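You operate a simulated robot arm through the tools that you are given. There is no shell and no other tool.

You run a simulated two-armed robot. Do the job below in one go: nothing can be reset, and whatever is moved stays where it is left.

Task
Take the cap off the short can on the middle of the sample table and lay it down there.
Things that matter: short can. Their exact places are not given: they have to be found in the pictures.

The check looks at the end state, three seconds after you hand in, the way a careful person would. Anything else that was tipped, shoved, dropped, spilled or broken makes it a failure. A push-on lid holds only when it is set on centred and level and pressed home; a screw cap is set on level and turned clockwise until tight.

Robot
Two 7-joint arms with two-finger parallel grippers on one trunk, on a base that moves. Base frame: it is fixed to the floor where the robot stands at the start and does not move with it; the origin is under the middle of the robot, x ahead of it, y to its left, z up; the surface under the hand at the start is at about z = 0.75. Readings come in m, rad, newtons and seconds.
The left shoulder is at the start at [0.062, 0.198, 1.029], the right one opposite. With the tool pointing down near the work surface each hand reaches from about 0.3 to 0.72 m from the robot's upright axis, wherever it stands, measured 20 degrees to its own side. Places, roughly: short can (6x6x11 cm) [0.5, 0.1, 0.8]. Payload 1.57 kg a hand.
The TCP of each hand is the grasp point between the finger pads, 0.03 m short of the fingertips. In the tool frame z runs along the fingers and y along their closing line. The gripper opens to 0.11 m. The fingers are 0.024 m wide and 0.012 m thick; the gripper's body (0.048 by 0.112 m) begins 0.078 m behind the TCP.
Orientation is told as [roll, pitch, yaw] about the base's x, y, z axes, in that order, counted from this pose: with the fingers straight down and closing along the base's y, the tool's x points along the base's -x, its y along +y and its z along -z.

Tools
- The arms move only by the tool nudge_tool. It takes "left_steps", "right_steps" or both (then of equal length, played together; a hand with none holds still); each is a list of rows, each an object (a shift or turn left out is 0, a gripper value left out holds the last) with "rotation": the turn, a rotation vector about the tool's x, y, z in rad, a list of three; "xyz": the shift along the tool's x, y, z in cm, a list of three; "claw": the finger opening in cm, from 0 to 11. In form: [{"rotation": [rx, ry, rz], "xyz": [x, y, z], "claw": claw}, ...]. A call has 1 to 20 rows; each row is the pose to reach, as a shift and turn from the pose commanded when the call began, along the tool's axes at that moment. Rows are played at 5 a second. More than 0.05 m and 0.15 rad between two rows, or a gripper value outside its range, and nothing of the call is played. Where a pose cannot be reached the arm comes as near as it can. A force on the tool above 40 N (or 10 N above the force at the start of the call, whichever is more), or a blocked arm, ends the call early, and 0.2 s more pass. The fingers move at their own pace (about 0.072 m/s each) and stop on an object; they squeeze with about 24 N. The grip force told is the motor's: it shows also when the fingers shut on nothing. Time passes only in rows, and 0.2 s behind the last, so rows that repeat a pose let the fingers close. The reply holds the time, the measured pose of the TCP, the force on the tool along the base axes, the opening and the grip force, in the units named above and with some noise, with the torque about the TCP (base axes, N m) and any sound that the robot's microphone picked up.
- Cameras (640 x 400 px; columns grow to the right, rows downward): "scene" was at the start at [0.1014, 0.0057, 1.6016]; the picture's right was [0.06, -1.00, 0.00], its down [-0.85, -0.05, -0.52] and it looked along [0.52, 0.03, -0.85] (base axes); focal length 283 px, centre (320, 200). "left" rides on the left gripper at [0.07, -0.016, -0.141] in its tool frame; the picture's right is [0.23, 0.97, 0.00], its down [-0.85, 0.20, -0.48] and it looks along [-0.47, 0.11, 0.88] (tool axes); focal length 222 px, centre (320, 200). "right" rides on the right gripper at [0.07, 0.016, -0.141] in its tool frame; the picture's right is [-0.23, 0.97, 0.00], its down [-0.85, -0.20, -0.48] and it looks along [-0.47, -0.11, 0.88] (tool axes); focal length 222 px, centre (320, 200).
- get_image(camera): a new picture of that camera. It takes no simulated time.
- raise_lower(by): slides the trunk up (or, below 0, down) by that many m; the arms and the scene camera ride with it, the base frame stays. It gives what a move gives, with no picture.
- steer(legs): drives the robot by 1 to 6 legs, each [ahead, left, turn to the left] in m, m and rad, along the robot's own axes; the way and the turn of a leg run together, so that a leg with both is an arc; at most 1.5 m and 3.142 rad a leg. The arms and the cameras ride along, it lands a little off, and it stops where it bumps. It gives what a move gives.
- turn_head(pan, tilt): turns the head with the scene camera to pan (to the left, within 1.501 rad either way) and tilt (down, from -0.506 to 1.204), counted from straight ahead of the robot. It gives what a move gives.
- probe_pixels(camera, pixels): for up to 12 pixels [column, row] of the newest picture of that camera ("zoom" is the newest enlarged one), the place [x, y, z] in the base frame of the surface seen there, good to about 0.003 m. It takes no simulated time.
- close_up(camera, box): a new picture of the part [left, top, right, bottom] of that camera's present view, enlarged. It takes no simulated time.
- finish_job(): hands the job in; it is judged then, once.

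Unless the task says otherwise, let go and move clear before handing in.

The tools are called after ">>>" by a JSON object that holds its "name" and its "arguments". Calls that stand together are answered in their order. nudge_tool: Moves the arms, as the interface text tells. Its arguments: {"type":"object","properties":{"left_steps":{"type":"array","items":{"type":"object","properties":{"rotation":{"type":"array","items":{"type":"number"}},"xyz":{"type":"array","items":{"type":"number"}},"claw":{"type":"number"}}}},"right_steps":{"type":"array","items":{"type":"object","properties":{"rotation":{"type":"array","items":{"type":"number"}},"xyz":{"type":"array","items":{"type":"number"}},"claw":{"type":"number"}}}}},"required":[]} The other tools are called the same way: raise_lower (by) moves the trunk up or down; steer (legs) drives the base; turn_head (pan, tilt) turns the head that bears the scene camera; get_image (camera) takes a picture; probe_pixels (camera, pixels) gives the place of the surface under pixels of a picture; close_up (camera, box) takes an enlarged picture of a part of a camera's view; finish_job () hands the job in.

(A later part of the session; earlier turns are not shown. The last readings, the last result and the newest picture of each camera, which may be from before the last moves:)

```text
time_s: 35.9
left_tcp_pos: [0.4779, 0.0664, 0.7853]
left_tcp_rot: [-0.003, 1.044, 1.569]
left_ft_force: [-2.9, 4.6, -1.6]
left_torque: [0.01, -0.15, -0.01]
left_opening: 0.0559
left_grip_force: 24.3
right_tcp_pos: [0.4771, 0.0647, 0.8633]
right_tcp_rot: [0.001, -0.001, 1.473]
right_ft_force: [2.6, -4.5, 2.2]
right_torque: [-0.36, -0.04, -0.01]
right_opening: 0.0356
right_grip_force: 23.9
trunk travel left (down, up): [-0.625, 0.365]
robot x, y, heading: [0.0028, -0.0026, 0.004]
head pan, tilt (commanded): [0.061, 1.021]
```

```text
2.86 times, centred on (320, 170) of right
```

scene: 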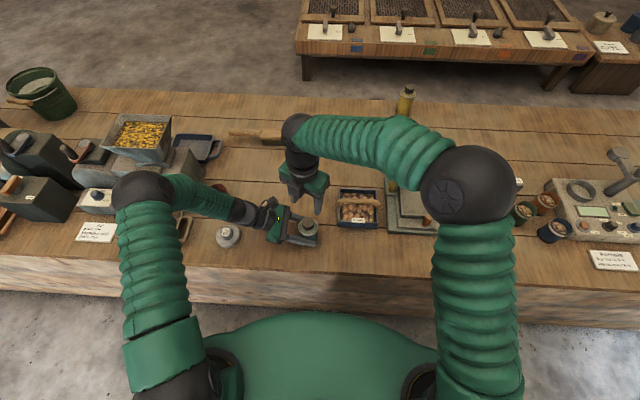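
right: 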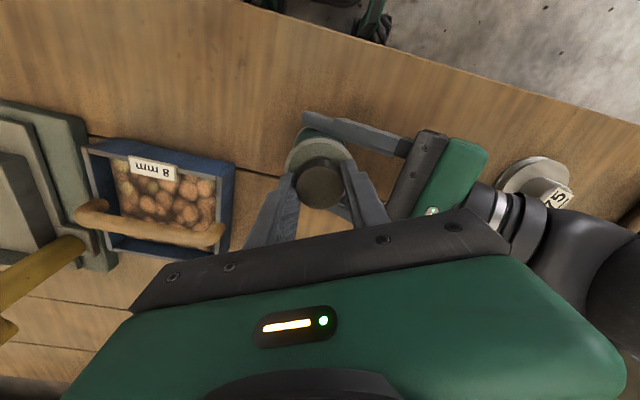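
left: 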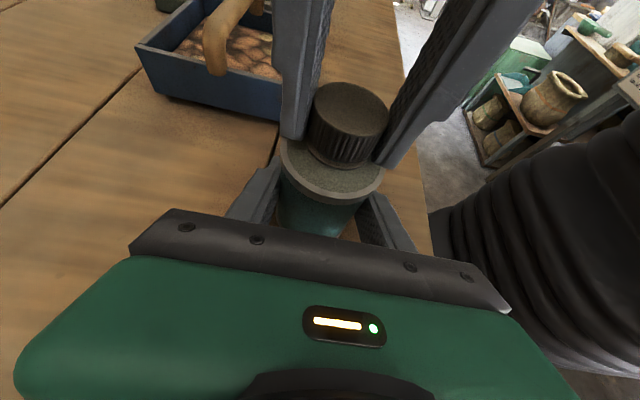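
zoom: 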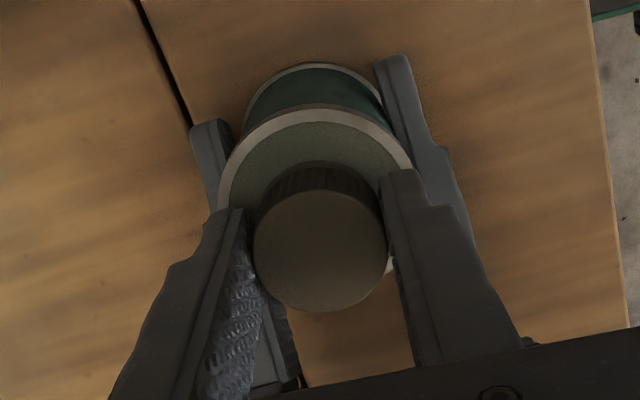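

Turned on to yaw 1.47; the torque is still near zero and vertical force is only about +2 N. I'll go on turning 1.4 rad more.

>>> {"name": "nudge_tool", "arguments": {"right_steps": [{"rotation": [0, 0, -0.12]}, {"rotation": [0, 0, -0.24]}, {"rotation": [0, 0, -0.36]}, {"rotation": [0, 0, -0.48]}, {"rotation": [0, 0, -0.6]}, {"rotation": [0, 0, -0.72]}, {"rotation": [0, 0, -0.84]}, {"rotation": [0, 0, -0.96]}, {"rotation": [0, 0, -1.08]}, {"rotation": [0, 0, -1.2]}, {"rotation": [0, 0, -1.32]}, {"rotation": [0, 0, -1.4]}]}}

>>> {"name": "close_up", "arguments": {"camera": "left", "box": [240, 50, 440, 250]}}

```text
time_s: 38.5
left_tcp_pos: [0.477, 0.0671, 0.7855]
left_tcp_rot: [-0.004, 1.045, 1.569]
left_ft_force: [6.5, -0.1, -13.8]
left_torque: [0.01, 0.13, 0.02]
left_opening: 0.0562
left_grip_force: 24.4
right_tcp_pos: [0.4777, 0.0649, 0.8641]
right_tcp_rot: [0.0, 0.0, 2.872]
right_ft_force: [-6.0, -1.3, 12.8]
right_torque: [-0.07, 0.35, -0.03]
right_opening: 0.0356
right_grip_force: 23.8
trunk travel left (down, up): [-0.625, 0.365]
robot x, y, heading: [0.0009, -0.0019, 0.003]
head pan, tilt (commanded): [0.061, 1.021]
```

```text
2.00 times, centred on (340, 150) of left
```

zoom: 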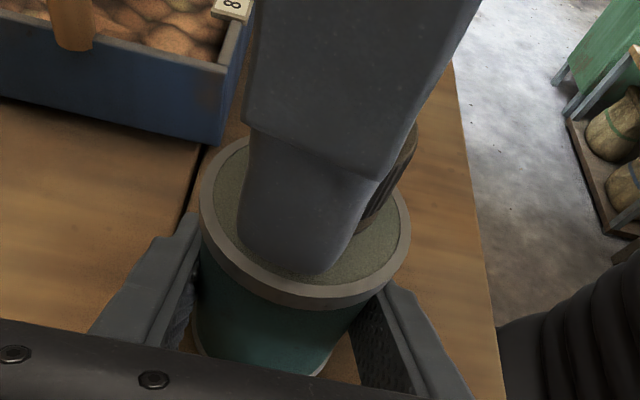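

Vertical force rose to about +13 N on the right tool, so the cap is really climbing its thread. I'll turn the remaining 1.35 rad while rising about 1.6 mm with it.

>>> {"name": "nudge_tool", "arguments": {"right_steps": [{"rotation": [0, 0, 0], "xyz": [0, 0, -0.08]}, {"rotation": [0, 0, -0.12], "xyz": [0, 0, -0.09]}, {"rotation": [0, 0, -0.24], "xyz": [0, 0, -0.1]}, {"rotation": [0, 0, -0.36], "xyz": [0, 0, -0.1]}, {"rotation": [0, 0, -0.48], "xyz": [0, 0, -0.11]}, {"rotation": [0, 0, -0.6], "xyz": [0, 0, -0.12]}, {"rotation": [0, 0, -0.72], "xyz": [0, 0, -0.13]}, {"rotation": [0, 0, -0.84], "xyz": [0, 0, -0.13]}, {"rotation": [0, 0, -0.96], "xyz": [0, 0, -0.14]}, {"rotation": [0, 0, -1.08], "xyz": [0, 0, -0.15]}, {"rotation": [0, 0, -1.2], "xyz": [0, 0, -0.16]}, {"rotation": [0, 0, -1.33], "xyz": [0, 0, -0.16]}]}}

>>> {"name": "close_up", "arguments": {"camera": "left", "box": [240, 50, 440, 250]}}

```text
time_s: 41.1
left_tcp_pos: [0.4774, 0.0662, 0.7859]
left_tcp_rot: [-0.002, 1.047, 1.569]
left_ft_force: [3.9, 3.0, -1.7]
left_torque: [-0.06, 0.17, 0.0]
left_opening: 0.0566
left_grip_force: 23.7
right_tcp_pos: [0.4777, 0.0645, 0.8647]
right_tcp_rot: [-0.003, -0.001, -2.082]
right_ft_force: [-2.6, -2.3, 2.3]
right_torque: [-0.17, 0.13, 0.01]
right_opening: 0.0356
right_grip_force: 24.3
trunk travel left (down, up): [-0.625, 0.365]
robot x, y, heading: [0.0032, -0.0007, 0.001]
head pan, tilt (commanded): [0.061, 1.021]
```

```text
2.00 times, centred on (340, 150) of left
```

zoom: 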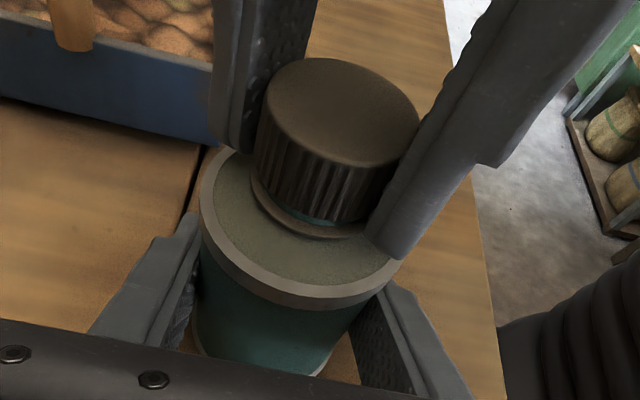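

The left close-up now shows the cap lifted off its neck ring, with a gap at zoom (265, 200) and a blue-green neck below it, after about 4.2 rad. I'll open the right fingers, wind the wrist back in place, and take a second stroke.

>>> {"name": "nudge_tool", "arguments": {"right_steps": [{"claw": 4.5}, {"claw": 6}, {"claw": 6}, {"rotation": [0, 0, 0.14], "claw": 6}, {"rotation": [0, 0, 0.29]}, {"rotation": [0, 0, 0.435]}, {"rotation": [0, 0, 0.58]}, {"rotation": [0, 0, 0.725]}, {"rotation": [0, 0, 0.87]}, {"rotation": [0, 0, 1.015]}, {"rotation": [0, 0, 1.16]}, {"rotation": [0, 0, 1.305]}, {"rotation": [0, 0, 1.45]}, {"rotation": [0, 0, 1.595]}, {"rotation": [0, 0, 1.74]}, {"rotation": [0, 0, 1.885]}, {"rotation": [0, 0, 2.03]}, {"rotation": [0, 0, 2.175]}, {"rotation": [0, 0, 2.32]}, {"rotation": [0, 0, 2.465]}]}}

>>> {"name": "close_up", "arguments": {"camera": "left", "box": [240, 50, 440, 250]}}

```text
time_s: 45.3
left_tcp_pos: [0.4774, 0.0656, 0.7862]
left_tcp_rot: [-0.004, 1.045, 1.567]
left_ft_force: [-0.2, -0.4, -0.4]
left_torque: [-0.04, -0.01, -0.01]
left_opening: 0.0563
left_grip_force: 23.6
right_tcp_pos: [0.4773, 0.0651, 0.8654]
right_tcp_rot: [0.0, 0.0, 1.735]
right_ft_force: [-0.1, -1.0, 0.5]
right_torque: [0.02, 0.02, -0.04]
right_opening: 0.0601
right_grip_force: 0.0
trunk travel left (down, up): [-0.625, 0.365]
robot x, y, heading: [0.0003, 0.0007, -0.003]
head pan, tilt (commanded): [0.061, 1.021]
```

```text
2.00 times, centred on (340, 150) of left
```

zoom: 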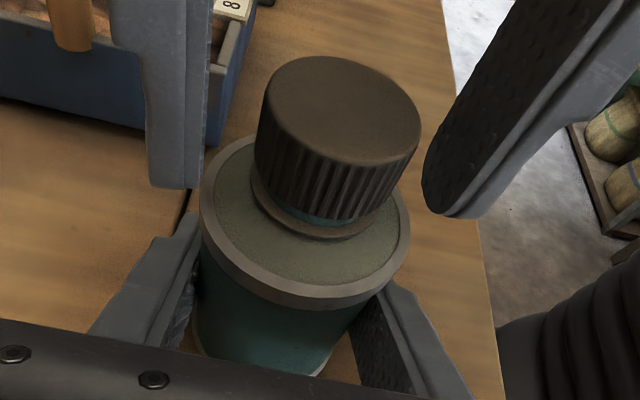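

The cap stays level and raised on its thread, with a visible gap above the neck ring. I'll wind the rest of the way back to yaw 0.

>>> {"name": "nudge_tool", "arguments": {"right_steps": [{"rotation": [0, 0, 0.145]}, {"rotation": [0, 0, 0.29]}, {"rotation": [0, 0, 0.435]}, {"rotation": [0, 0, 0.58]}, {"rotation": [0, 0, 0.725]}, {"rotation": [0, 0, 0.87]}, {"rotation": [0, 0, 1.015]}, {"rotation": [0, 0, 1.16]}, {"rotation": [0, 0, 1.305]}, {"rotation": [0, 0, 1.45]}, {"rotation": [0, 0, 1.595]}, {"rotation": [0, 0, 1.72]}, {"rotation": [0, 0, 1.72], "claw": 5}, {"rotation": [0, 0, 1.72], "claw": 4}, {"rotation": [0, 0, 1.72], "claw": 3}, {"rotation": [0, 0, 1.72], "claw": 2.5}, {"rotation": [0, 0, 1.72], "claw": 2.5}, {"rotation": [0, 0, 1.72], "claw": 2.5}]}}

>>> {"name": "get_image", "arguments": {"camera": "left"}}

```text
time_s: 49.1
left_tcp_pos: [0.4761, 0.0657, 0.7871]
left_tcp_rot: [-0.005, 1.048, 1.565]
left_ft_force: [-1.6, -13.3, 9.3]
left_torque: [0.21, -0.1, 0.06]
left_opening: 0.0566
left_grip_force: 24.0
right_tcp_pos: [0.4821, 0.0554, 0.8671]
right_tcp_rot: [0.002, -0.002, -0.01]
right_ft_force: [1.3, 13.9, 7.3]
right_torque: [0.43, -0.05, -0.15]
right_opening: 0.0373
right_grip_force: 6.4
trunk travel left (down, up): [-0.625, 0.365]
robot x, y, heading: [0.0014, 0.0033, 0.004]
head pan, tilt (commanded): [0.061, 1.021]
```

```text
taken
```

left: 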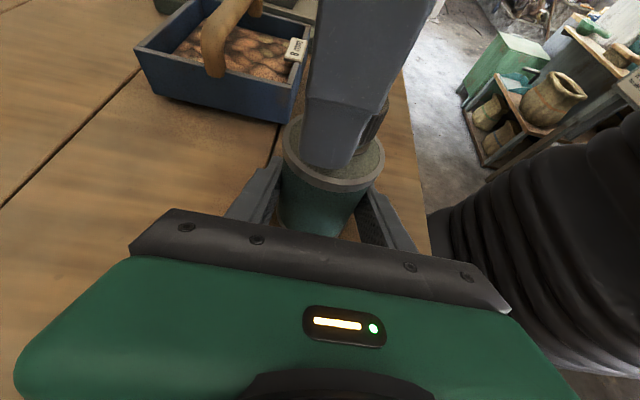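

Near yaw 0 the right arm ran against its limit again, leaving the TCP 1 cm off in y with a 14 N side load and only a half grip. I'll open the fingers at once and turn counter-clockwise about 0.5 rad to get back on the axis.

>>> {"name": "nudge_tool", "arguments": {"right_steps": [{"claw": 4.5}, {"claw": 6}, {"claw": 6}]}}

>>> {"name": "get_image", "arguments": {"camera": "left"}}

>>> {"name": "get_image", "arguments": {"camera": "scene"}}

```text
time_s: 49.9
left_tcp_pos: [0.4763, 0.0677, 0.7861]
left_tcp_rot: [-0.006, 1.045, 1.565]
left_ft_force: [0.8, 0.9, 13.2]
left_torque: [-0.41, -0.01, 0.01]
left_opening: 0.0562
left_grip_force: 24.2
right_tcp_pos: [0.4821, 0.0534, 0.8652]
right_tcp_rot: [-0.002, 0.002, -0.012]
right_ft_force: [-0.1, -0.6, -0.6]
right_torque: [-0.02, 0.0, 0.01]
right_opening: 0.0599
right_grip_force: 0.1
trunk travel left (down, up): [-0.625, 0.365]
robot x, y, heading: [0.0023, 0.0024, -0.004]
head pan, tilt (commanded): [0.061, 1.021]
```

```text
taken
```

left: 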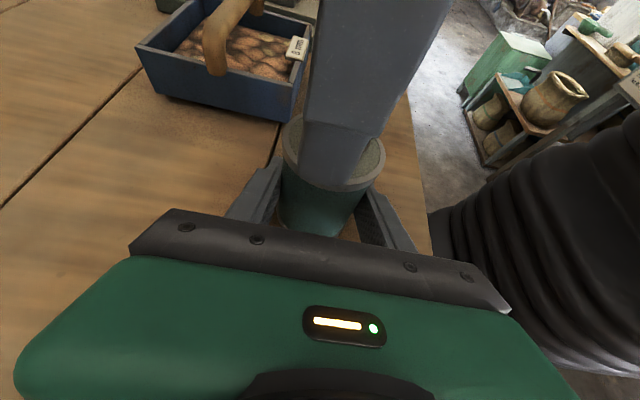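

```text
taken
```

scene: 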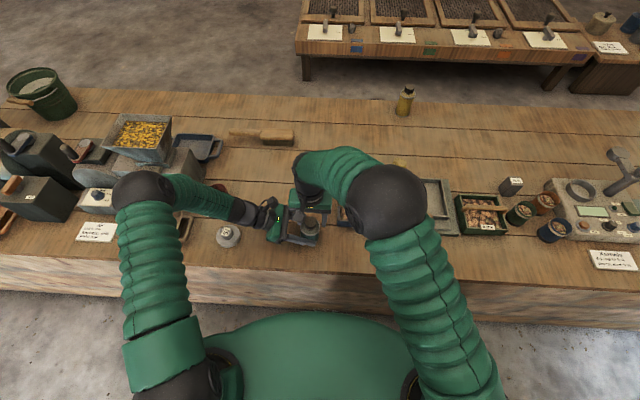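

The scene view shows the right elbow has swung in, which is why yaw 0 no longer reaches; also the left hand feels 13 N up with -0.41 N m, meaning the can got tilted slightly in its grip. I'll turn the open right hand counter-clockwise 0.7 rad so it re-centres on the cap.

>>> {"name": "nudge_tool", "arguments": {"right_steps": [{"rotation": [0, 0, -0.1]}, {"rotation": [0, 0, -0.2]}, {"rotation": [0, 0, -0.3]}, {"rotation": [0, 0, -0.4]}, {"rotation": [0, 0, -0.5]}, {"rotation": [0, 0, -0.6]}, {"rotation": [0, 0, -0.7]}, {"rotation": [0, 0, -0.7]}]}}

>>> {"name": "get_image", "arguments": {"camera": "left"}}

>>> {"name": "close_up", "arguments": {"camera": "right", "box": [240, 80, 400, 240]}}

```text
time_s: 51.7
left_tcp_pos: [0.4775, 0.0662, 0.7854]
left_tcp_rot: [-0.003, 1.045, 1.569]
left_ft_force: [1.0, 0.5, -0.9]
left_torque: [-0.01, -0.01, -0.02]
left_opening: 0.0561
left_grip_force: 24.1
right_tcp_pos: [0.4761, 0.0643, 0.8642]
right_tcp_rot: [0.001, 0.003, 0.717]
right_ft_force: [0.1, 0.0, 0.1]
right_torque: [0.02, -0.02, 0.01]
right_opening: 0.0599
right_grip_force: 0.0
trunk travel left (down, up): [-0.625, 0.365]
robot x, y, heading: [-0.0023, -0.0015, 0.0]
head pan, tilt (commanded): [0.061, 1.021]
```

```text
taken
```

left: 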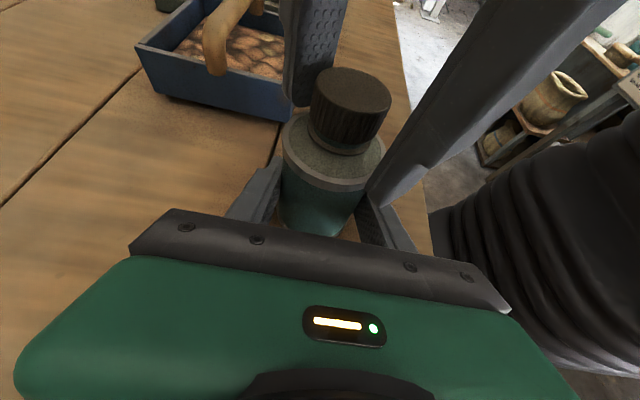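

```text
2.50 times, centred on (320, 160) of right
```

zoom: 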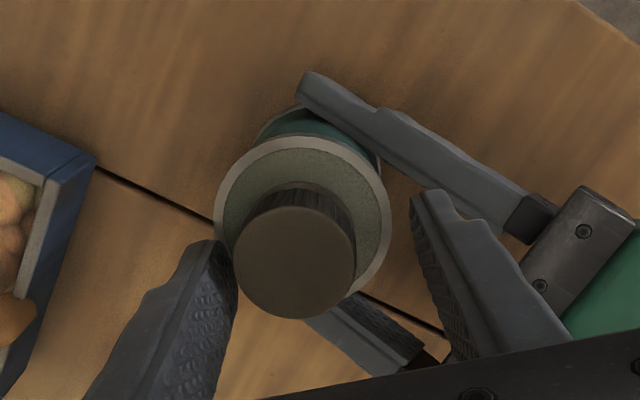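

Right TCP is back at (0.476, 0.064) and the left hand's load has vanished. The right close-up shows the cap off-centre toward one finger, so I'll probe the cap top and shoulder rim to measure any tilt.

>>> {"name": "probe_pixels", "arguments": {"camera": "left", "pixels": [[350, 90], [318, 90], [387, 95], [352, 72], [345, 108], [334, 182], [290, 150], [377, 165], [325, 160], [300, 130], [312, 200], [365, 150]]}}

>>> {"name": "get_image", "arguments": {"camera": "right"}}

>>> {"name": "probe_pixels", "arguments": {"camera": "right", "pixels": [[318, 187], [302, 180], [332, 180], [318, 168], [318, 200], [316, 140], [298, 150], [335, 150]]}}

```text
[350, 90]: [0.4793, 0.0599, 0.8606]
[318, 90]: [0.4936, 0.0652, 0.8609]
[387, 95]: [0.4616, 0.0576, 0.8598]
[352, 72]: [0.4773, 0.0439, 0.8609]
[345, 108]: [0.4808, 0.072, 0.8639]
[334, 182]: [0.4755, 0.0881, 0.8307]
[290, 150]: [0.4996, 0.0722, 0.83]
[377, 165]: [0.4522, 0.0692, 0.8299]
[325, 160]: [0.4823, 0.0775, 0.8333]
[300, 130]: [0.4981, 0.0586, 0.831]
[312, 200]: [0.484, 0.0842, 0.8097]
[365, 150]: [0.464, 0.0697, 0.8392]
```

```text
taken
```

right: 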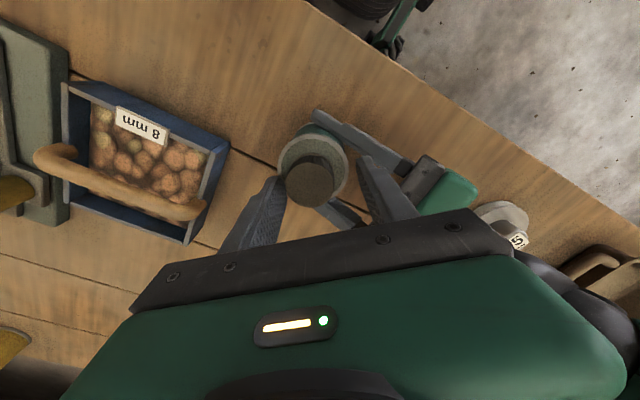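

```text
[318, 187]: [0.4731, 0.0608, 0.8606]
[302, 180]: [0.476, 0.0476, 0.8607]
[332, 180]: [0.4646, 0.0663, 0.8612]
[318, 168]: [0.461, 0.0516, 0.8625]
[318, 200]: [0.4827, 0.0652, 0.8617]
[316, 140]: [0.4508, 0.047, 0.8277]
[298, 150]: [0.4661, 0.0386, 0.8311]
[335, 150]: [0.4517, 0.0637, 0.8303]
```

The shoulder front rim moved from y 0.0935 to 0.088 and rose 3 mm, so the can has pivoted about 0.1 rad in the left grip. I'll ease the left fingers open a few millimetres so the can settles flat on the table, still caged, and then look.

>>> {"name": "nudge_tool", "arguments": {"left_steps": [{"claw": 5.7}, {"claw": 5.9}, {"claw": 6.1}, {"claw": 6.3}, {"claw": 6.5}, {"claw": 6.5}, {"claw": 6.5}, {"claw": 6.5}]}}

>>> {"name": "get_image", "arguments": {"camera": "left"}}

>>> {"name": "probe_pixels", "arguments": {"camera": "left", "pixels": [[350, 95], [318, 95], [387, 100], [352, 80], [345, 115], [334, 190], [290, 155], [377, 172], [325, 165], [300, 135], [312, 208], [365, 155]]}}

```text
time_s: 53.5
left_tcp_pos: [0.477, 0.0667, 0.7861]
left_tcp_rot: [-0.004, 1.046, 1.565]
left_ft_force: [-0.2, 0.8, -0.1]
left_torque: [0.02, 0.02, -0.03]
left_opening: 0.0649
left_grip_force: 0.0
right_tcp_pos: [0.4762, 0.0649, 0.8653]
right_tcp_rot: [0.002, 0.002, 0.716]
right_ft_force: [-0.6, 0.3, 0.4]
right_torque: [-0.03, 0.02, 0.01]
right_opening: 0.0601
right_grip_force: 0.0
trunk travel left (down, up): [-0.625, 0.365]
robot x, y, heading: [-0.0012, -0.0014, 0.005]
head pan, tilt (commanded): [0.061, 1.021]
```

```text
taken
```

left: 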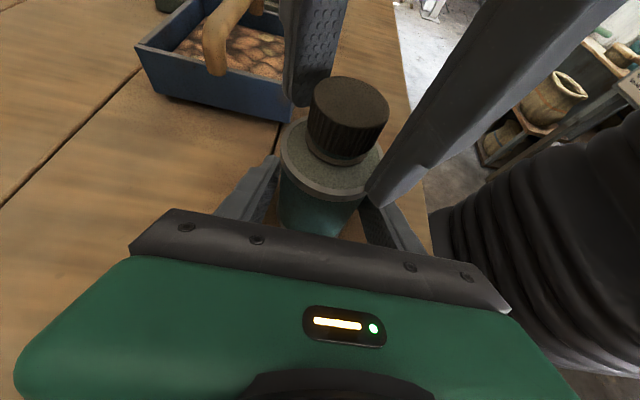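

```text
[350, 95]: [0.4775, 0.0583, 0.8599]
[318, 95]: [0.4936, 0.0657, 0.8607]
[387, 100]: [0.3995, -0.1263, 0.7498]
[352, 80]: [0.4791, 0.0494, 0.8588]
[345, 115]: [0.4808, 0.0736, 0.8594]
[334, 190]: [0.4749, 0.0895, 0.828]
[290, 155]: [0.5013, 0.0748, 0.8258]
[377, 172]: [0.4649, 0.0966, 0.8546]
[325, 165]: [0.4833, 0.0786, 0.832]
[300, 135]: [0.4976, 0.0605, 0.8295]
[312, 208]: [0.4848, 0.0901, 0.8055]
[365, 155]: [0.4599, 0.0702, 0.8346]
```

The can is flat again: cap top is uniform at 0.8595 (2.5 mm higher than before unscrewing) and the shoulder is back at 0.828. I'll re-grip the body with the left hand, then the cap with the right.

>>> {"name": "nudge_tool", "arguments": {"left_steps": [{"claw": 6.1}, {"claw": 5.8}, {"claw": 5.4}, {"claw": 5.0}, {"claw": 5.0}, {"claw": 5.0}]}}

>>> {"name": "nudge_tool", "arguments": {"right_steps": [{"claw": 5}, {"claw": 4.2}, {"claw": 3.8}, {"claw": 3.4}, {"claw": 2.5}, {"claw": 2.5}, {"claw": 2.5}]}}

>>> {"name": "get_image", "arguments": {"camera": "left"}}

>>> {"name": "close_up", "arguments": {"camera": "right", "box": [240, 80, 400, 240]}}

```text
time_s: 54.9
left_tcp_pos: [0.4768, 0.0663, 0.7843]
left_tcp_rot: [-0.003, 1.046, 1.569]
left_ft_force: [0.2, -0.2, 0.5]
left_torque: [0.02, 0.03, 0.01]
left_opening: 0.0564
left_grip_force: 23.7
right_tcp_pos: [0.4762, 0.0655, 0.8655]
right_tcp_rot: [0.0, 0.002, 0.716]
right_ft_force: [0.3, 0.5, -0.1]
right_torque: [0.02, -0.01, 0.02]
right_opening: 0.0601
right_grip_force: 0.0
trunk travel left (down, up): [-0.625, 0.365]
robot x, y, heading: [-0.0004, 0.0029, -0.0]
head pan, tilt (commanded): [0.061, 1.021]
```

```text
time_s: 56.5
left_tcp_pos: [0.4777, 0.0667, 0.7856]
left_tcp_rot: [0.0, 1.044, 1.568]
left_ft_force: [-8.5, 10.6, 4.7]
left_torque: [-0.56, -0.32, -0.05]
left_opening: 0.0561
left_grip_force: 24.3
right_tcp_pos: [0.4783, 0.0655, 0.8647]
right_tcp_rot: [-0.002, 0.002, 0.715]
right_ft_force: [9.4, -11.5, -1.3]
right_torque: [-0.31, -0.32, 0.02]
right_opening: 0.0344
right_grip_force: 24.2
trunk travel left (down, up): [-0.625, 0.365]
robot x, y, heading: [-0.0029, -0.0034, -0.0]
head pan, tilt (commanded): [0.061, 1.021]
```

```text
taken
```

left: 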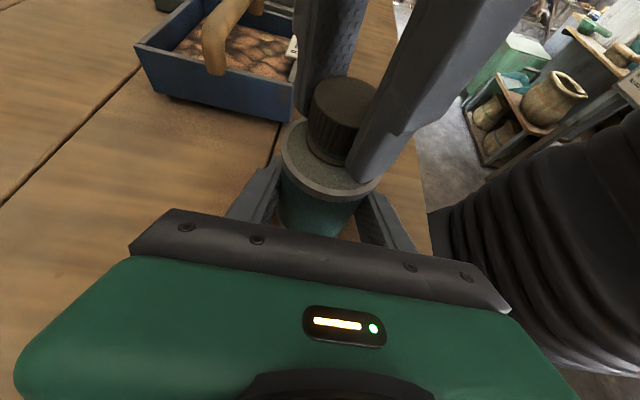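

```text
2.50 times, centred on (320, 160) of right
```

zoom: 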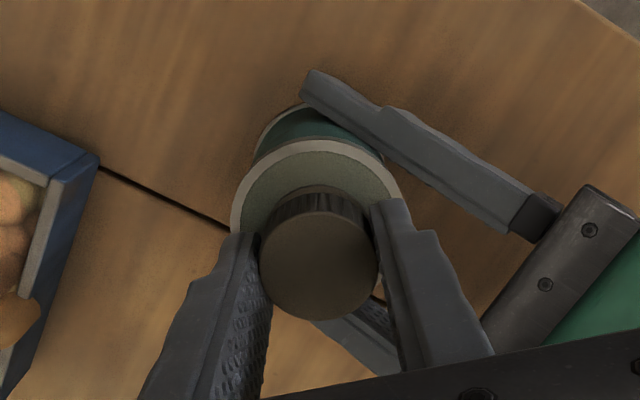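

Both grips are on (right 3.44 cm, 24 N), with a 15 N side load along the closing line. I'll shift 1 mm to relieve it and turn 1.7 rad, rising about 1 mm with the thread.

>>> {"name": "nudge_tool", "arguments": {"right_steps": [{"rotation": [0, 0, 0], "xyz": [0, -0.1, 0]}, {"rotation": [0, 0, -0.13], "xyz": [0, -0.1, -0.01]}, {"rotation": [0, 0, -0.26], "xyz": [0, -0.1, -0.015]}, {"rotation": [0, 0, -0.39], "xyz": [0, -0.1, -0.02]}, {"rotation": [0, 0, -0.52], "xyz": [0, -0.1, -0.03]}, {"rotation": [0, 0, -0.65], "xyz": [0, -0.1, -0.04]}, {"rotation": [0, 0, -0.78], "xyz": [0, -0.1, -0.05]}, {"rotation": [0, 0, -0.91], "xyz": [0, -0.1, -0.055]}, {"rotation": [0, 0, -1.04], "xyz": [0, -0.1, -0.06]}, {"rotation": [0, 0, -1.17], "xyz": [0, -0.1, -0.07]}, {"rotation": [0, 0, -1.3], "xyz": [0, -0.1, -0.08]}, {"rotation": [0, 0, -1.43], "xyz": [0, -0.1, -0.09]}, {"rotation": [0, 0, -1.56], "xyz": [0, -0.1, -0.095]}, {"rotation": [0, 0, -1.7], "xyz": [0, -0.1, -0.1]}]}}

>>> {"name": "close_up", "arguments": {"camera": "left", "box": [240, 50, 440, 250]}}

```text
time_s: 59.5
left_tcp_pos: [0.4777, 0.0659, 0.7872]
left_tcp_rot: [-0.004, 1.045, 1.568]
left_ft_force: [2.5, -1.0, 0.3]
left_torque: [0.06, 0.18, 0.01]
left_opening: 0.0562
left_grip_force: 24.5
right_tcp_pos: [0.478, 0.0633, 0.8657]
right_tcp_rot: [0.001, -0.002, 2.417]
right_ft_force: [-2.4, 1.2, 0.0]
right_torque: [0.02, 0.08, -0.04]
right_opening: 0.0346
right_grip_force: 23.8
trunk travel left (down, up): [-0.625, 0.365]
robot x, y, heading: [-0.0027, 0.0033, 0.002]
head pan, tilt (commanded): [0.061, 1.021]
```

```text
2.00 times, centred on (340, 150) of left
```

zoom: 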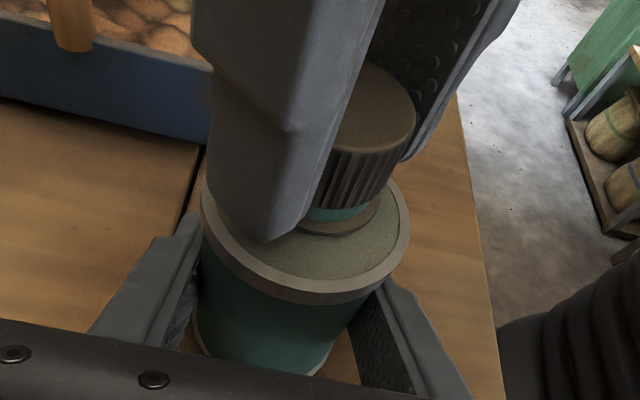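

The forces are near zero and the gap under the cap shows more neck at zoom (345, 213). I'll continue 1.75 rad, rising another millimetre.

>>> {"name": "nudge_tool", "arguments": {"right_steps": [{"rotation": [0, 0, -0.13], "xyz": [0, 0, -0.01]}, {"rotation": [0, 0, -0.26], "xyz": [0, 0, -0.015]}, {"rotation": [0, 0, -0.39], "xyz": [0, 0, -0.02]}, {"rotation": [0, 0, -0.52], "xyz": [0, 0, -0.03]}, {"rotation": [0, 0, -0.65], "xyz": [0, 0, -0.04]}, {"rotation": [0, 0, -0.78], "xyz": [0, 0, -0.05]}, {"rotation": [0, 0, -0.91], "xyz": [0, 0, -0.055]}, {"rotation": [0, 0, -1.04], "xyz": [0, 0, -0.06]}, {"rotation": [0, 0, -1.17], "xyz": [0, 0, -0.07]}, {"rotation": [0, 0, -1.3], "xyz": [0, 0, -0.08]}, {"rotation": [0, 0, -1.43], "xyz": [0, 0, -0.09]}, {"rotation": [0, 0, -1.56], "xyz": [0, 0, -0.095]}, {"rotation": [0, 0, -1.7], "xyz": [0, 0, -0.1]}, {"rotation": [0, 0, -1.75], "xyz": [0, 0, -0.1]}]}}

>>> {"name": "close_up", "arguments": {"camera": "left", "box": [240, 50, 440, 250]}}

```text
time_s: 62.5
left_tcp_pos: [0.4771, 0.0669, 0.7861]
left_tcp_rot: [-0.003, 1.045, 1.567]
left_ft_force: [5.9, 6.1, 0.8]
left_torque: [-0.49, 0.33, 0.02]
left_opening: 0.0564
left_grip_force: 24.2
right_tcp_pos: [0.478, 0.0628, 0.8678]
right_tcp_rot: [-0.001, -0.004, -2.116]
right_ft_force: [-6.1, -8.0, -1.3]
right_torque: [-0.13, 0.1, -0.01]
right_opening: 0.0345
right_grip_force: 23.9
trunk travel left (down, up): [-0.625, 0.365]
robot x, y, heading: [0.0003, -0.0004, -0.004]
head pan, tilt (commanded): [0.061, 1.021]
```

```text
2.00 times, centred on (340, 150) of left
```

zoom: 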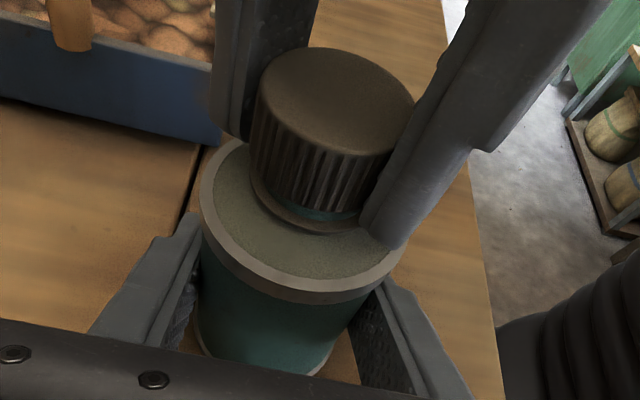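

The total turn is now about 7.6 rad (1.2 turns) with low vertical force. I'll test with a gentle 2.5 mm lift to see whether the thread has let go.

>>> {"name": "nudge_tool", "arguments": {"right_steps": [{"xyz": [0, 0, -0.08]}, {"xyz": [0, 0, -0.16]}, {"xyz": [0, 0, -0.25]}, {"xyz": [0, 0, -0.25]}]}}

>>> {"name": "close_up", "arguments": {"camera": "left", "box": [240, 50, 440, 250]}}

```text
time_s: 63.5
left_tcp_pos: [0.4764, 0.0662, 0.7866]
left_tcp_rot: [-0.003, 1.046, 1.568]
left_ft_force: [3.2, 8.7, 2.9]
left_torque: [-0.59, 0.09, 0.03]
left_opening: 0.0561
left_grip_force: 23.3
right_tcp_pos: [0.4773, 0.0637, 0.8691]
right_tcp_rot: [-0.002, -0.001, -2.118]
right_ft_force: [-3.0, -8.9, -3.2]
right_torque: [-0.15, 0.06, -0.06]
right_opening: 0.0346
right_grip_force: 24.1
trunk travel left (down, up): [-0.625, 0.365]
robot x, y, heading: [0.002, 0.0044, -0.001]
head pan, tilt (commanded): [0.061, 1.021]
```

```text
2.00 times, centred on (340, 150) of left
```

zoom: 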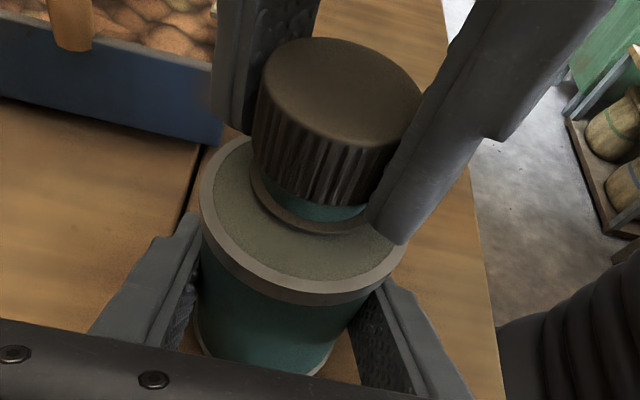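

The cap rose freely (gap grew, only about 3 N down-pull), so the thread has let go. I'll lift it straight up slowly, about 5 cm clear of the neck.

>>> {"name": "nudge_tool", "arguments": {"right_steps": [{"xyz": [0, 0, -0.2]}, {"xyz": [0, 0, -0.4]}, {"xyz": [0, 0, -0.7]}, {"xyz": [0, 0, -1.0]}, {"xyz": [0, 0, -1.5]}, {"xyz": [0, 0, -2.0]}, {"xyz": [0, 0, -3.0]}, {"xyz": [0, 0, -4.0]}, {"xyz": [0, 0, -5.0]}, {"xyz": [0, 0, -5.0]}]}}

>>> {"name": "get_image", "arguments": {"camera": "left"}}

>>> {"name": "get_image", "arguments": {"camera": "scene"}}

>>> {"name": "get_image", "arguments": {"camera": "right"}}

```text
time_s: 65.7
left_tcp_pos: [0.4787, 0.067, 0.785]
left_tcp_rot: [-0.002, 1.044, 1.568]
left_ft_force: [0.4, 0.9, 16.7]
left_torque: [-0.03, -0.09, -0.01]
left_opening: 0.0557
left_grip_force: 23.9
right_tcp_pos: [0.4771, 0.0641, 0.9174]
right_tcp_rot: [-0.003, -0.005, -2.119]
right_ft_force: [-0.3, -1.7, -18.4]
right_torque: [-0.15, 0.09, 0.03]
right_opening: 0.0348
right_grip_force: 24.0
trunk travel left (down, up): [-0.625, 0.365]
robot x, y, heading: [-0.001, -0.0001, 0.005]
head pan, tilt (commanded): [0.061, 1.021]
```

```text
taken
```

left: 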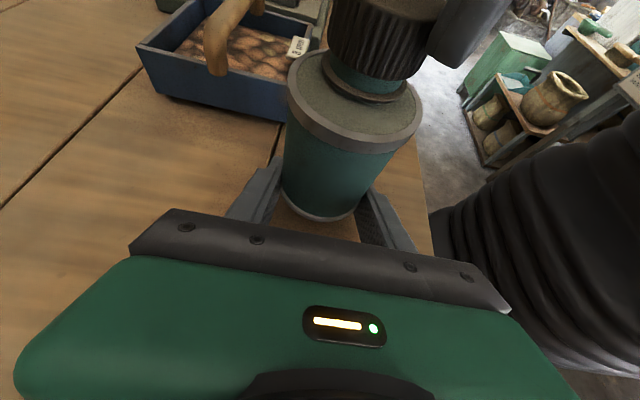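

```text
taken
```

scene: 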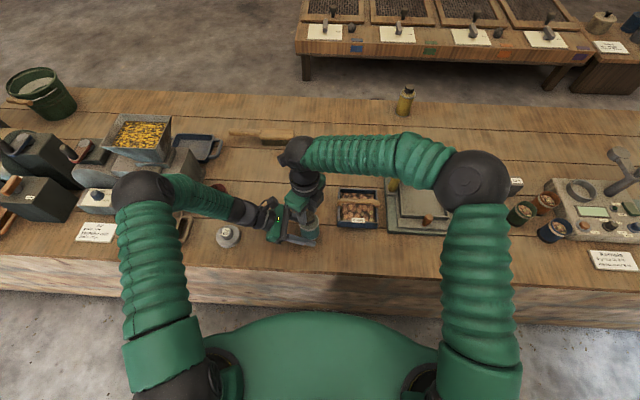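

```text
taken
```

right: 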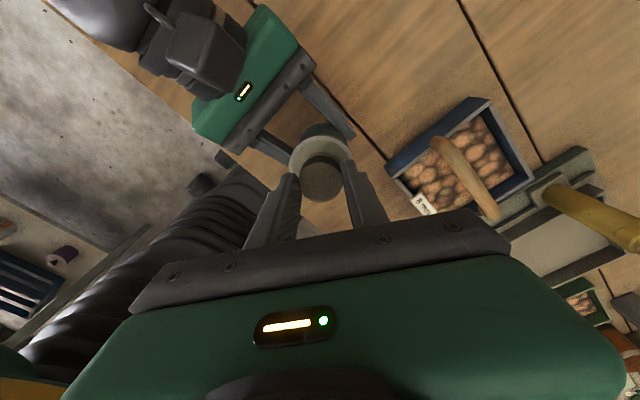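

The left picture shows the whole can came up with the cap: its base is now up at the left fingers, and both hands feel about 17 N, so the thread still holds. I'll open the left fingers a little, so the can hangs from the cap inside the cage, and read its weight before lowering it back.

>>> {"name": "nudge_tool", "arguments": {"left_steps": [{"claw": 5.7}, {"claw": 6.0}, {"claw": 6.5}, {"claw": 7.0}, {"claw": 7.5}, {"claw": 7.5}]}}

>>> {"name": "get_image", "arguments": {"camera": "left"}}

```text
time_s: 67.1
left_tcp_pos: [0.4762, 0.0657, 0.7855]
left_tcp_rot: [-0.004, 1.046, 1.567]
left_ft_force: [-1.2, -0.7, 0.0]
left_torque: [-0.02, -0.01, 0.01]
left_opening: 0.0753
left_grip_force: 0.1
right_tcp_pos: [0.4775, 0.0645, 0.9186]
right_tcp_rot: [-0.002, -0.003, -2.118]
right_ft_force: [-0.4, 0.4, -1.5]
right_torque: [0.01, -0.01, 0.01]
right_opening: 0.0349
right_grip_force: 23.9
trunk travel left (down, up): [-0.625, 0.365]
robot x, y, heading: [-0.0011, -0.0031, 0.002]
head pan, tilt (commanded): [0.061, 1.021]
```

```text
taken
```

left: 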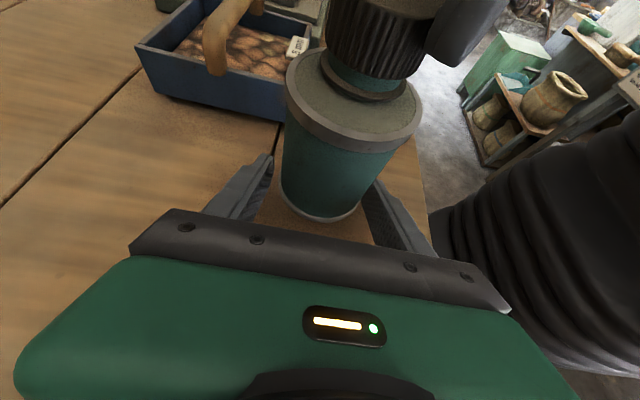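

The can now hangs level from the cap with a light 1.5 N load. I'll probe the shoulder height to know exactly how far to lower it.

>>> {"name": "probe_pixels", "arguments": {"camera": "left", "pixels": [[320, 125], [350, 138], [390, 145], [300, 95], [405, 110], [325, 218], [310, 212], [340, 215], [378, 85], [335, 60], [355, 30]]}}

>>> {"name": "close_up", "arguments": {"camera": "left", "box": [260, 0, 440, 160]}}

```text
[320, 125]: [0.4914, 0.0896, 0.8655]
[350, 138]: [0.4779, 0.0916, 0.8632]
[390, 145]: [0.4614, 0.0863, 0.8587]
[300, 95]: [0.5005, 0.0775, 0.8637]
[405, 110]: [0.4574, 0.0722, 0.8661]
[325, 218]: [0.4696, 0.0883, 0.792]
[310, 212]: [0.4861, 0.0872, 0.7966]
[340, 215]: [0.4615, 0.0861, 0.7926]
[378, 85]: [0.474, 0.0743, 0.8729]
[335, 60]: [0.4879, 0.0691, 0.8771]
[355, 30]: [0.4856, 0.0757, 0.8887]
```

```text
2.50 times, centred on (350, 80) of left
```

zoom: 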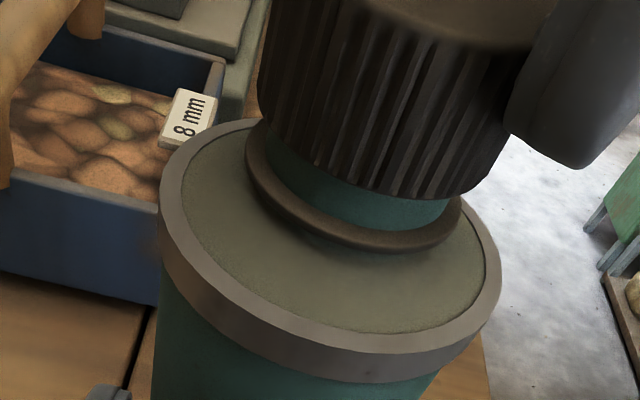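

The base is about 4 cm up. I'll probe the zoomed picture more exactly on the rim, ring and cap edges to see how far the cap has come relative to the neck.

>>> {"name": "probe_pixels", "arguments": {"camera": "zoom", "pixels": [[230, 300], [400, 330], [470, 280], [200, 200], [320, 240], [430, 240], [300, 180], [400, 215], [380, 185], [300, 150], [380, 100], [560, 150]]}}

>>> {"name": "close_up", "arguments": {"camera": "scene", "box": [260, 180, 360, 250]}}

```text
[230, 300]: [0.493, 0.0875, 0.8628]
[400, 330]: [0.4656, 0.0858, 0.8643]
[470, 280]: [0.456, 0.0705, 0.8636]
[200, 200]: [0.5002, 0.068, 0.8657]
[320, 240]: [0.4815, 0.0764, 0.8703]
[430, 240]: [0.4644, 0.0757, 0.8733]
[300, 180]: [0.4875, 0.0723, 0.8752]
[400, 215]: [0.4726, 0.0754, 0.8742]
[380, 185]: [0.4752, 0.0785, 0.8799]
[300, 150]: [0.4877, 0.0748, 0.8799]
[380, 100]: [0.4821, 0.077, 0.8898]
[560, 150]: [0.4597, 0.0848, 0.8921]
```

```text
5.71 times, centred on (310, 215) of scene
```

zoom: 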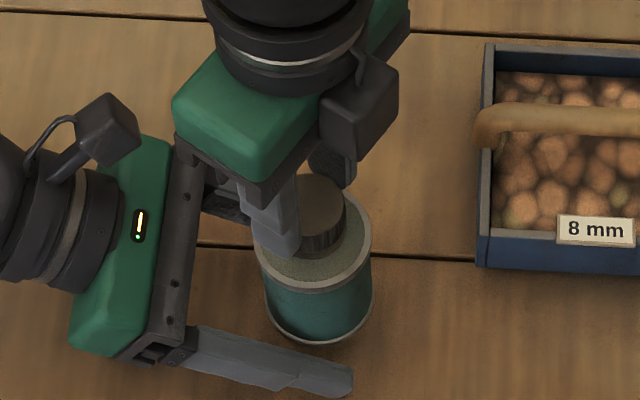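

The shoulder reads about 0.8645, so the can hangs 3.65 cm up. The cap bottom (0.879) is some 6 mm above the neck ring, and the right fingers slipped up to hold only its top part. I'll lower the can straight back onto the table.

>>> {"name": "nudge_tool", "arguments": {"right_steps": [{"xyz": [0, 0, 1.0]}, {"xyz": [0, 0, 2.0]}, {"xyz": [0, 0, 2.8]}, {"xyz": [0, 0, 3.2]}, {"xyz": [0, 0, 3.45]}, {"xyz": [0, 0, 3.6]}, {"xyz": [0, 0, 3.65]}, {"xyz": [0, 0, 3.65]}]}}

>>> {"name": "get_image", "arguments": {"camera": "left"}}

>>> {"name": "close_up", "arguments": {"camera": "scene", "box": [260, 180, 360, 250]}}

```text
time_s: 68.9
left_tcp_pos: [0.4775, 0.0652, 0.7857]
left_tcp_rot: [-0.004, 1.046, 1.568]
left_ft_force: [-0.1, -0.1, -0.1]
left_torque: [-0.01, -0.01, 0.02]
left_opening: 0.0747
left_grip_force: 0.0
right_tcp_pos: [0.4772, 0.0638, 0.882]
right_tcp_rot: [-0.001, -0.002, -2.119]
right_ft_force: [0.2, -0.5, -1.7]
right_torque: [0.02, 0.02, -0.01]
right_opening: 0.0346
right_grip_force: 24.1
trunk travel left (down, up): [-0.625, 0.365]
robot x, y, heading: [-0.0001, 0.0003, -0.0]
head pan, tilt (commanded): [0.061, 1.021]
```

```text
taken
```

left: 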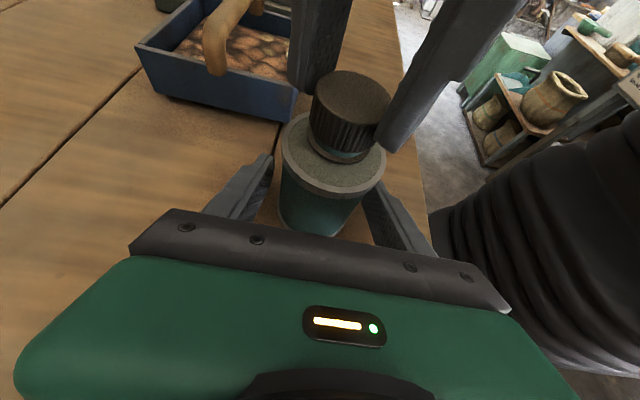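

```text
5.71 times, centred on (310, 215) of scene
```

zoom: 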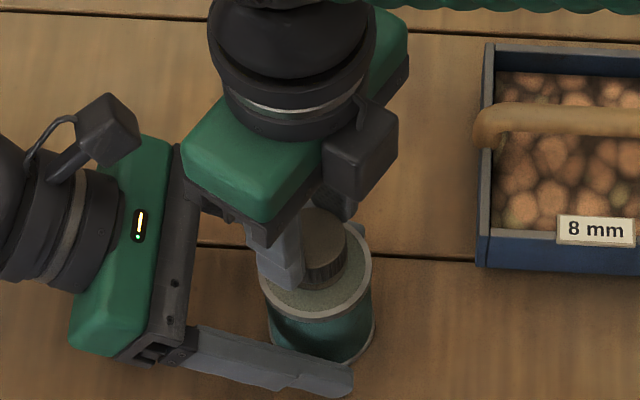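

The load is still -1.7 N, so the can hasn't quite touched. I'll lower 2 mm more.

>>> {"name": "nudge_tool", "arguments": {"right_steps": [{"xyz": [0, 0, 0.1]}, {"xyz": [0, 0, 0.2]}, {"xyz": [0, 0, 0.2]}]}}

```text
time_s: 69.7
left_tcp_pos: [0.4777, 0.0654, 0.7852]
left_tcp_rot: [-0.004, 1.045, 1.566]
left_ft_force: [-0.1, -0.6, -0.6]
left_torque: [0.02, -0.03, 0.0]
left_opening: 0.0751
left_grip_force: 0.1
right_tcp_pos: [0.477, 0.064, 0.88]
right_tcp_rot: [-0.003, -0.002, -2.119]
right_ft_force: [0.2, -0.6, 0.8]
right_torque: [0.01, -0.04, -0.02]
right_opening: 0.0346
right_grip_force: 24.0
trunk travel left (down, up): [-0.625, 0.365]
robot x, y, heading: [0.0007, 0.0013, -0.008]
head pan, tilt (commanded): [0.061, 1.021]
```

Contact: the right hand now feels +0.8 N, so the can stands on the table. I'll close the left fingers on the body again.

>>> {"name": "nudge_tool", "arguments": {"left_steps": "[{\"claw\": 6.8}, {\"claw\": 6.2}, {\"claw\": 5.8}, {\"claw\": 5.4}, {\"claw\": 5.0}, {\"claw\": 5.0}, {\"claw\": 5.0}], \"right_steps\":"}}

```text
refused: the rows could not be read
```

The last call was refused because its rows were malformed, so nothing moved and the can still stands on the table held by the cap. I'll send the left-hand closing again on its own.

>>> {"name": "nudge_tool", "arguments": {"left_steps": [{"claw": 6.8}, {"claw": 6.2}, {"claw": 5.8}, {"claw": 5.4}, {"claw": 5.0}, {"claw": 5.0}, {"claw": 5.0}]}}

>>> {"name": "get_image", "arguments": {"camera": "left"}}

```text
time_s: 71.3
left_tcp_pos: [0.4786, 0.0661, 0.7862]
left_tcp_rot: [-0.003, 1.044, 1.568]
left_ft_force: [-1.3, -0.5, 0.4]
left_torque: [0.05, -0.08, 0.0]
left_opening: 0.0565
left_grip_force: 24.1
right_tcp_pos: [0.4773, 0.0641, 0.8807]
right_tcp_rot: [-0.002, -0.001, -2.119]
right_ft_force: [1.8, -0.7, 0.0]
right_torque: [-0.03, -0.08, 0.03]
right_opening: 0.0346
right_grip_force: 24.3
trunk travel left (down, up): [-0.625, 0.365]
robot x, y, heading: [-0.0008, 0.0062, 0.001]
head pan, tilt (commanded): [0.061, 1.021]
```

```text
taken
```

left: 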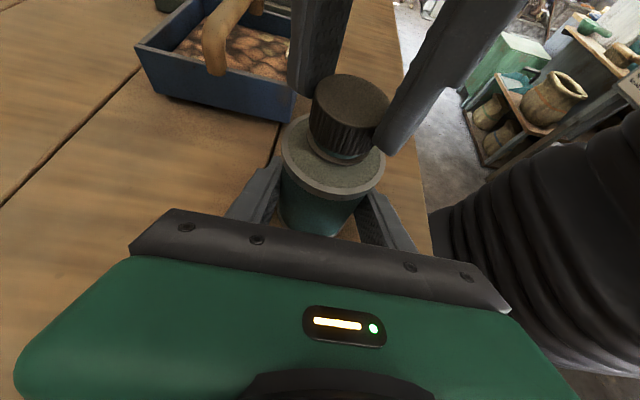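

Left grip is back at 5.65 cm with 24 N and negligible load. I'll open the right fingers, lower 1.2 cm to hold the cap better, and wind back by 2.3 rad.

>>> {"name": "nudge_tool", "arguments": {"right_steps": [{"claw": 4.5}, {"claw": 6}, {"claw": 6}, {"rotation": [0, 0, 0.145], "xyz": [0, 0, 0.4]}, {"rotation": [0, 0, 0.29], "xyz": [0, 0, 0.8]}, {"rotation": [0, 0, 0.435], "xyz": [0, 0, 1.2]}, {"rotation": [0, 0, 0.58], "xyz": [0, 0, 1.2]}, {"rotation": [0, 0, 0.725], "xyz": [0, 0, 1.2]}, {"rotation": [0, 0, 0.87], "xyz": [0, 0, 1.2]}, {"rotation": [0, 0, 1.015], "xyz": [0, 0, 1.2]}, {"rotation": [0, 0, 1.16], "xyz": [0, 0, 1.2]}, {"rotation": [0, 0, 1.305], "xyz": [0, 0, 1.2]}, {"rotation": [0, 0, 1.45], "xyz": [0, 0, 1.2]}, {"rotation": [0, 0, 1.595], "xyz": [0, 0, 1.2]}, {"rotation": [0, 0, 1.74], "xyz": [0, 0, 1.2]}, {"rotation": [0, 0, 1.885], "xyz": [0, 0, 1.2]}, {"rotation": [0, 0, 2.03], "xyz": [0, 0, 1.2]}, {"rotation": [0, 0, 2.175], "xyz": [0, 0, 1.2]}, {"rotation": [0, 0, 2.32], "xyz": [0, 0, 1.2]}]}}

>>> {"name": "get_image", "arguments": {"camera": "left"}}

>>> {"name": "probe_pixels", "arguments": {"camera": "left", "pixels": [[350, 96], [316, 96], [384, 96], [350, 78], [346, 115], [334, 190], [290, 155], [376, 175], [325, 168], [300, 135]]}}

```text
time_s: 75.3
left_tcp_pos: [0.477, 0.0668, 0.7846]
left_tcp_rot: [-0.003, 1.046, 1.569]
left_ft_force: [-0.1, -0.4, 0.7]
left_torque: [0.06, 0.01, 0.02]
left_opening: 0.0564
left_grip_force: 24.2
right_tcp_pos: [0.4772, 0.0648, 0.8686]
right_tcp_rot: [0.001, 0.001, 1.843]
right_ft_force: [0.2, -0.5, -0.1]
right_torque: [0.01, 0.04, -0.02]
right_opening: 0.0599
right_grip_force: 0.1
trunk travel left (down, up): [-0.625, 0.365]
robot x, y, heading: [-0.0017, -0.0008, 0.004]
head pan, tilt (commanded): [0.061, 1.021]
```

```text
taken
```

left: 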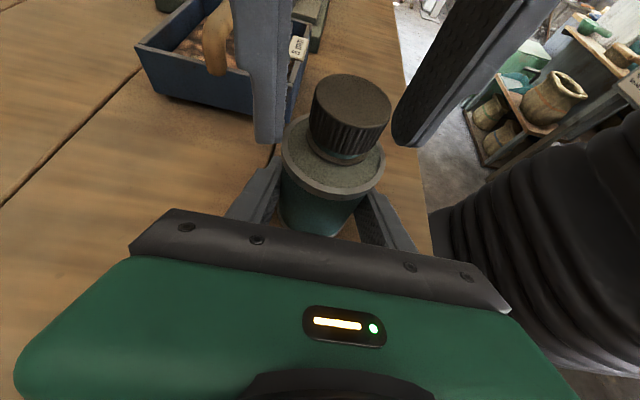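

```text
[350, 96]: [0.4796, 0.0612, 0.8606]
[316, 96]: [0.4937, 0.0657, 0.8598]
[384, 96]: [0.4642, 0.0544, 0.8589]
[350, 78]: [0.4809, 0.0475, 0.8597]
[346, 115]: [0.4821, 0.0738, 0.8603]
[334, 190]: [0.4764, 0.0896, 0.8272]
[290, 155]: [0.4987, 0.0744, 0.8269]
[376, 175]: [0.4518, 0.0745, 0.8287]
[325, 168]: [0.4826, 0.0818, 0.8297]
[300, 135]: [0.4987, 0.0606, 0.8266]
```

The cap top reads 0.860 and the shoulder 0.827, so the cap sits about 3 mm higher than at the start. I'll look closely at the gap under the cap before the next stroke.

>>> {"name": "close_up", "arguments": {"camera": "left", "box": [270, 60, 420, 210]}}

>>> {"name": "probe_pixels", "arguments": {"camera": "zoom", "pixels": [[330, 130], [200, 120], [480, 130], [340, 70], [330, 200], [330, 300], [330, 360], [330, 385], [330, 405], [330, 425], [330, 450], [200, 330]]}}

```text
2.67 times, centred on (345, 135) of left
```

zoom: 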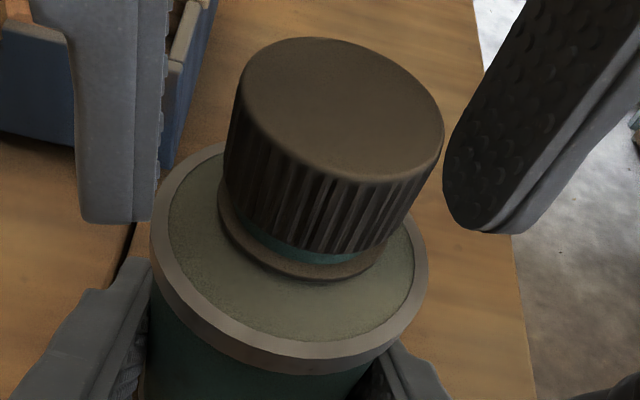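

```text
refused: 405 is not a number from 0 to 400
```

The gap is real (teal neck visible at zoom (310, 255)) and the cap is level. I'll wind back the last 1.1 rad and close on the cap for a third stroke.

>>> {"name": "nudge_tool", "arguments": {"right_steps": [{"rotation": [0, 0, 0.14]}, {"rotation": [0, 0, 0.28]}, {"rotation": [0, 0, 0.42]}, {"rotation": [0, 0, 0.56]}, {"rotation": [0, 0, 0.7]}, {"rotation": [0, 0, 0.84]}, {"rotation": [0, 0, 0.98]}, {"rotation": [0, 0, 1.12]}, {"rotation": [0, 0, 1.12]}, {"rotation": [0, 0, 1.12], "claw": 5}, {"rotation": [0, 0, 1.12], "claw": 4.2}, {"rotation": [0, 0, 1.12], "claw": 3.8}, {"rotation": [0, 0, 1.12], "claw": 3.4}, {"rotation": [0, 0, 1.12], "claw": 2.5}, {"rotation": [0, 0, 1.12], "claw": 2.5}, {"rotation": [0, 0, 1.12], "claw": 2.5}]}}

>>> {"name": "get_image", "arguments": {"camera": "left"}}

>>> {"name": "close_up", "arguments": {"camera": "right", "box": [240, 80, 400, 240]}}

```text
time_s: 78.7
left_tcp_pos: [0.4777, 0.0665, 0.7868]
left_tcp_rot: [-0.003, 1.047, 1.567]
left_ft_force: [-3.4, 4.2, 1.3]
left_torque: [-0.17, -0.23, -0.05]
left_opening: 0.0564
left_grip_force: 24.0
right_tcp_pos: [0.477, 0.064, 0.8703]
right_tcp_rot: [0.0, 0.002, 0.724]
right_ft_force: [5.0, -4.1, 0.1]
right_torque: [-0.16, -0.18, 0.03]
right_opening: 0.0346
right_grip_force: 23.5
trunk travel left (down, up): [-0.625, 0.365]
robot x, y, heading: [-0.0031, -0.0017, 0.005]
head pan, tilt (commanded): [0.061, 1.021]
```

```text
taken
```

left: 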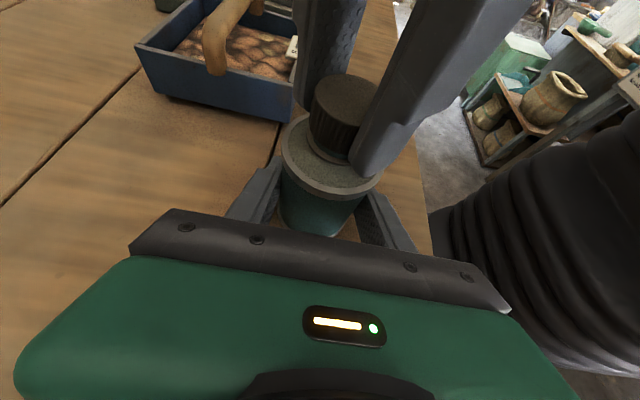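

```text
2.50 times, centred on (320, 160) of right
```

zoom: 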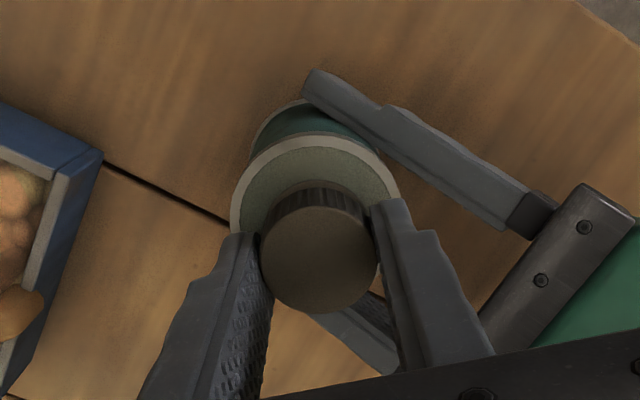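

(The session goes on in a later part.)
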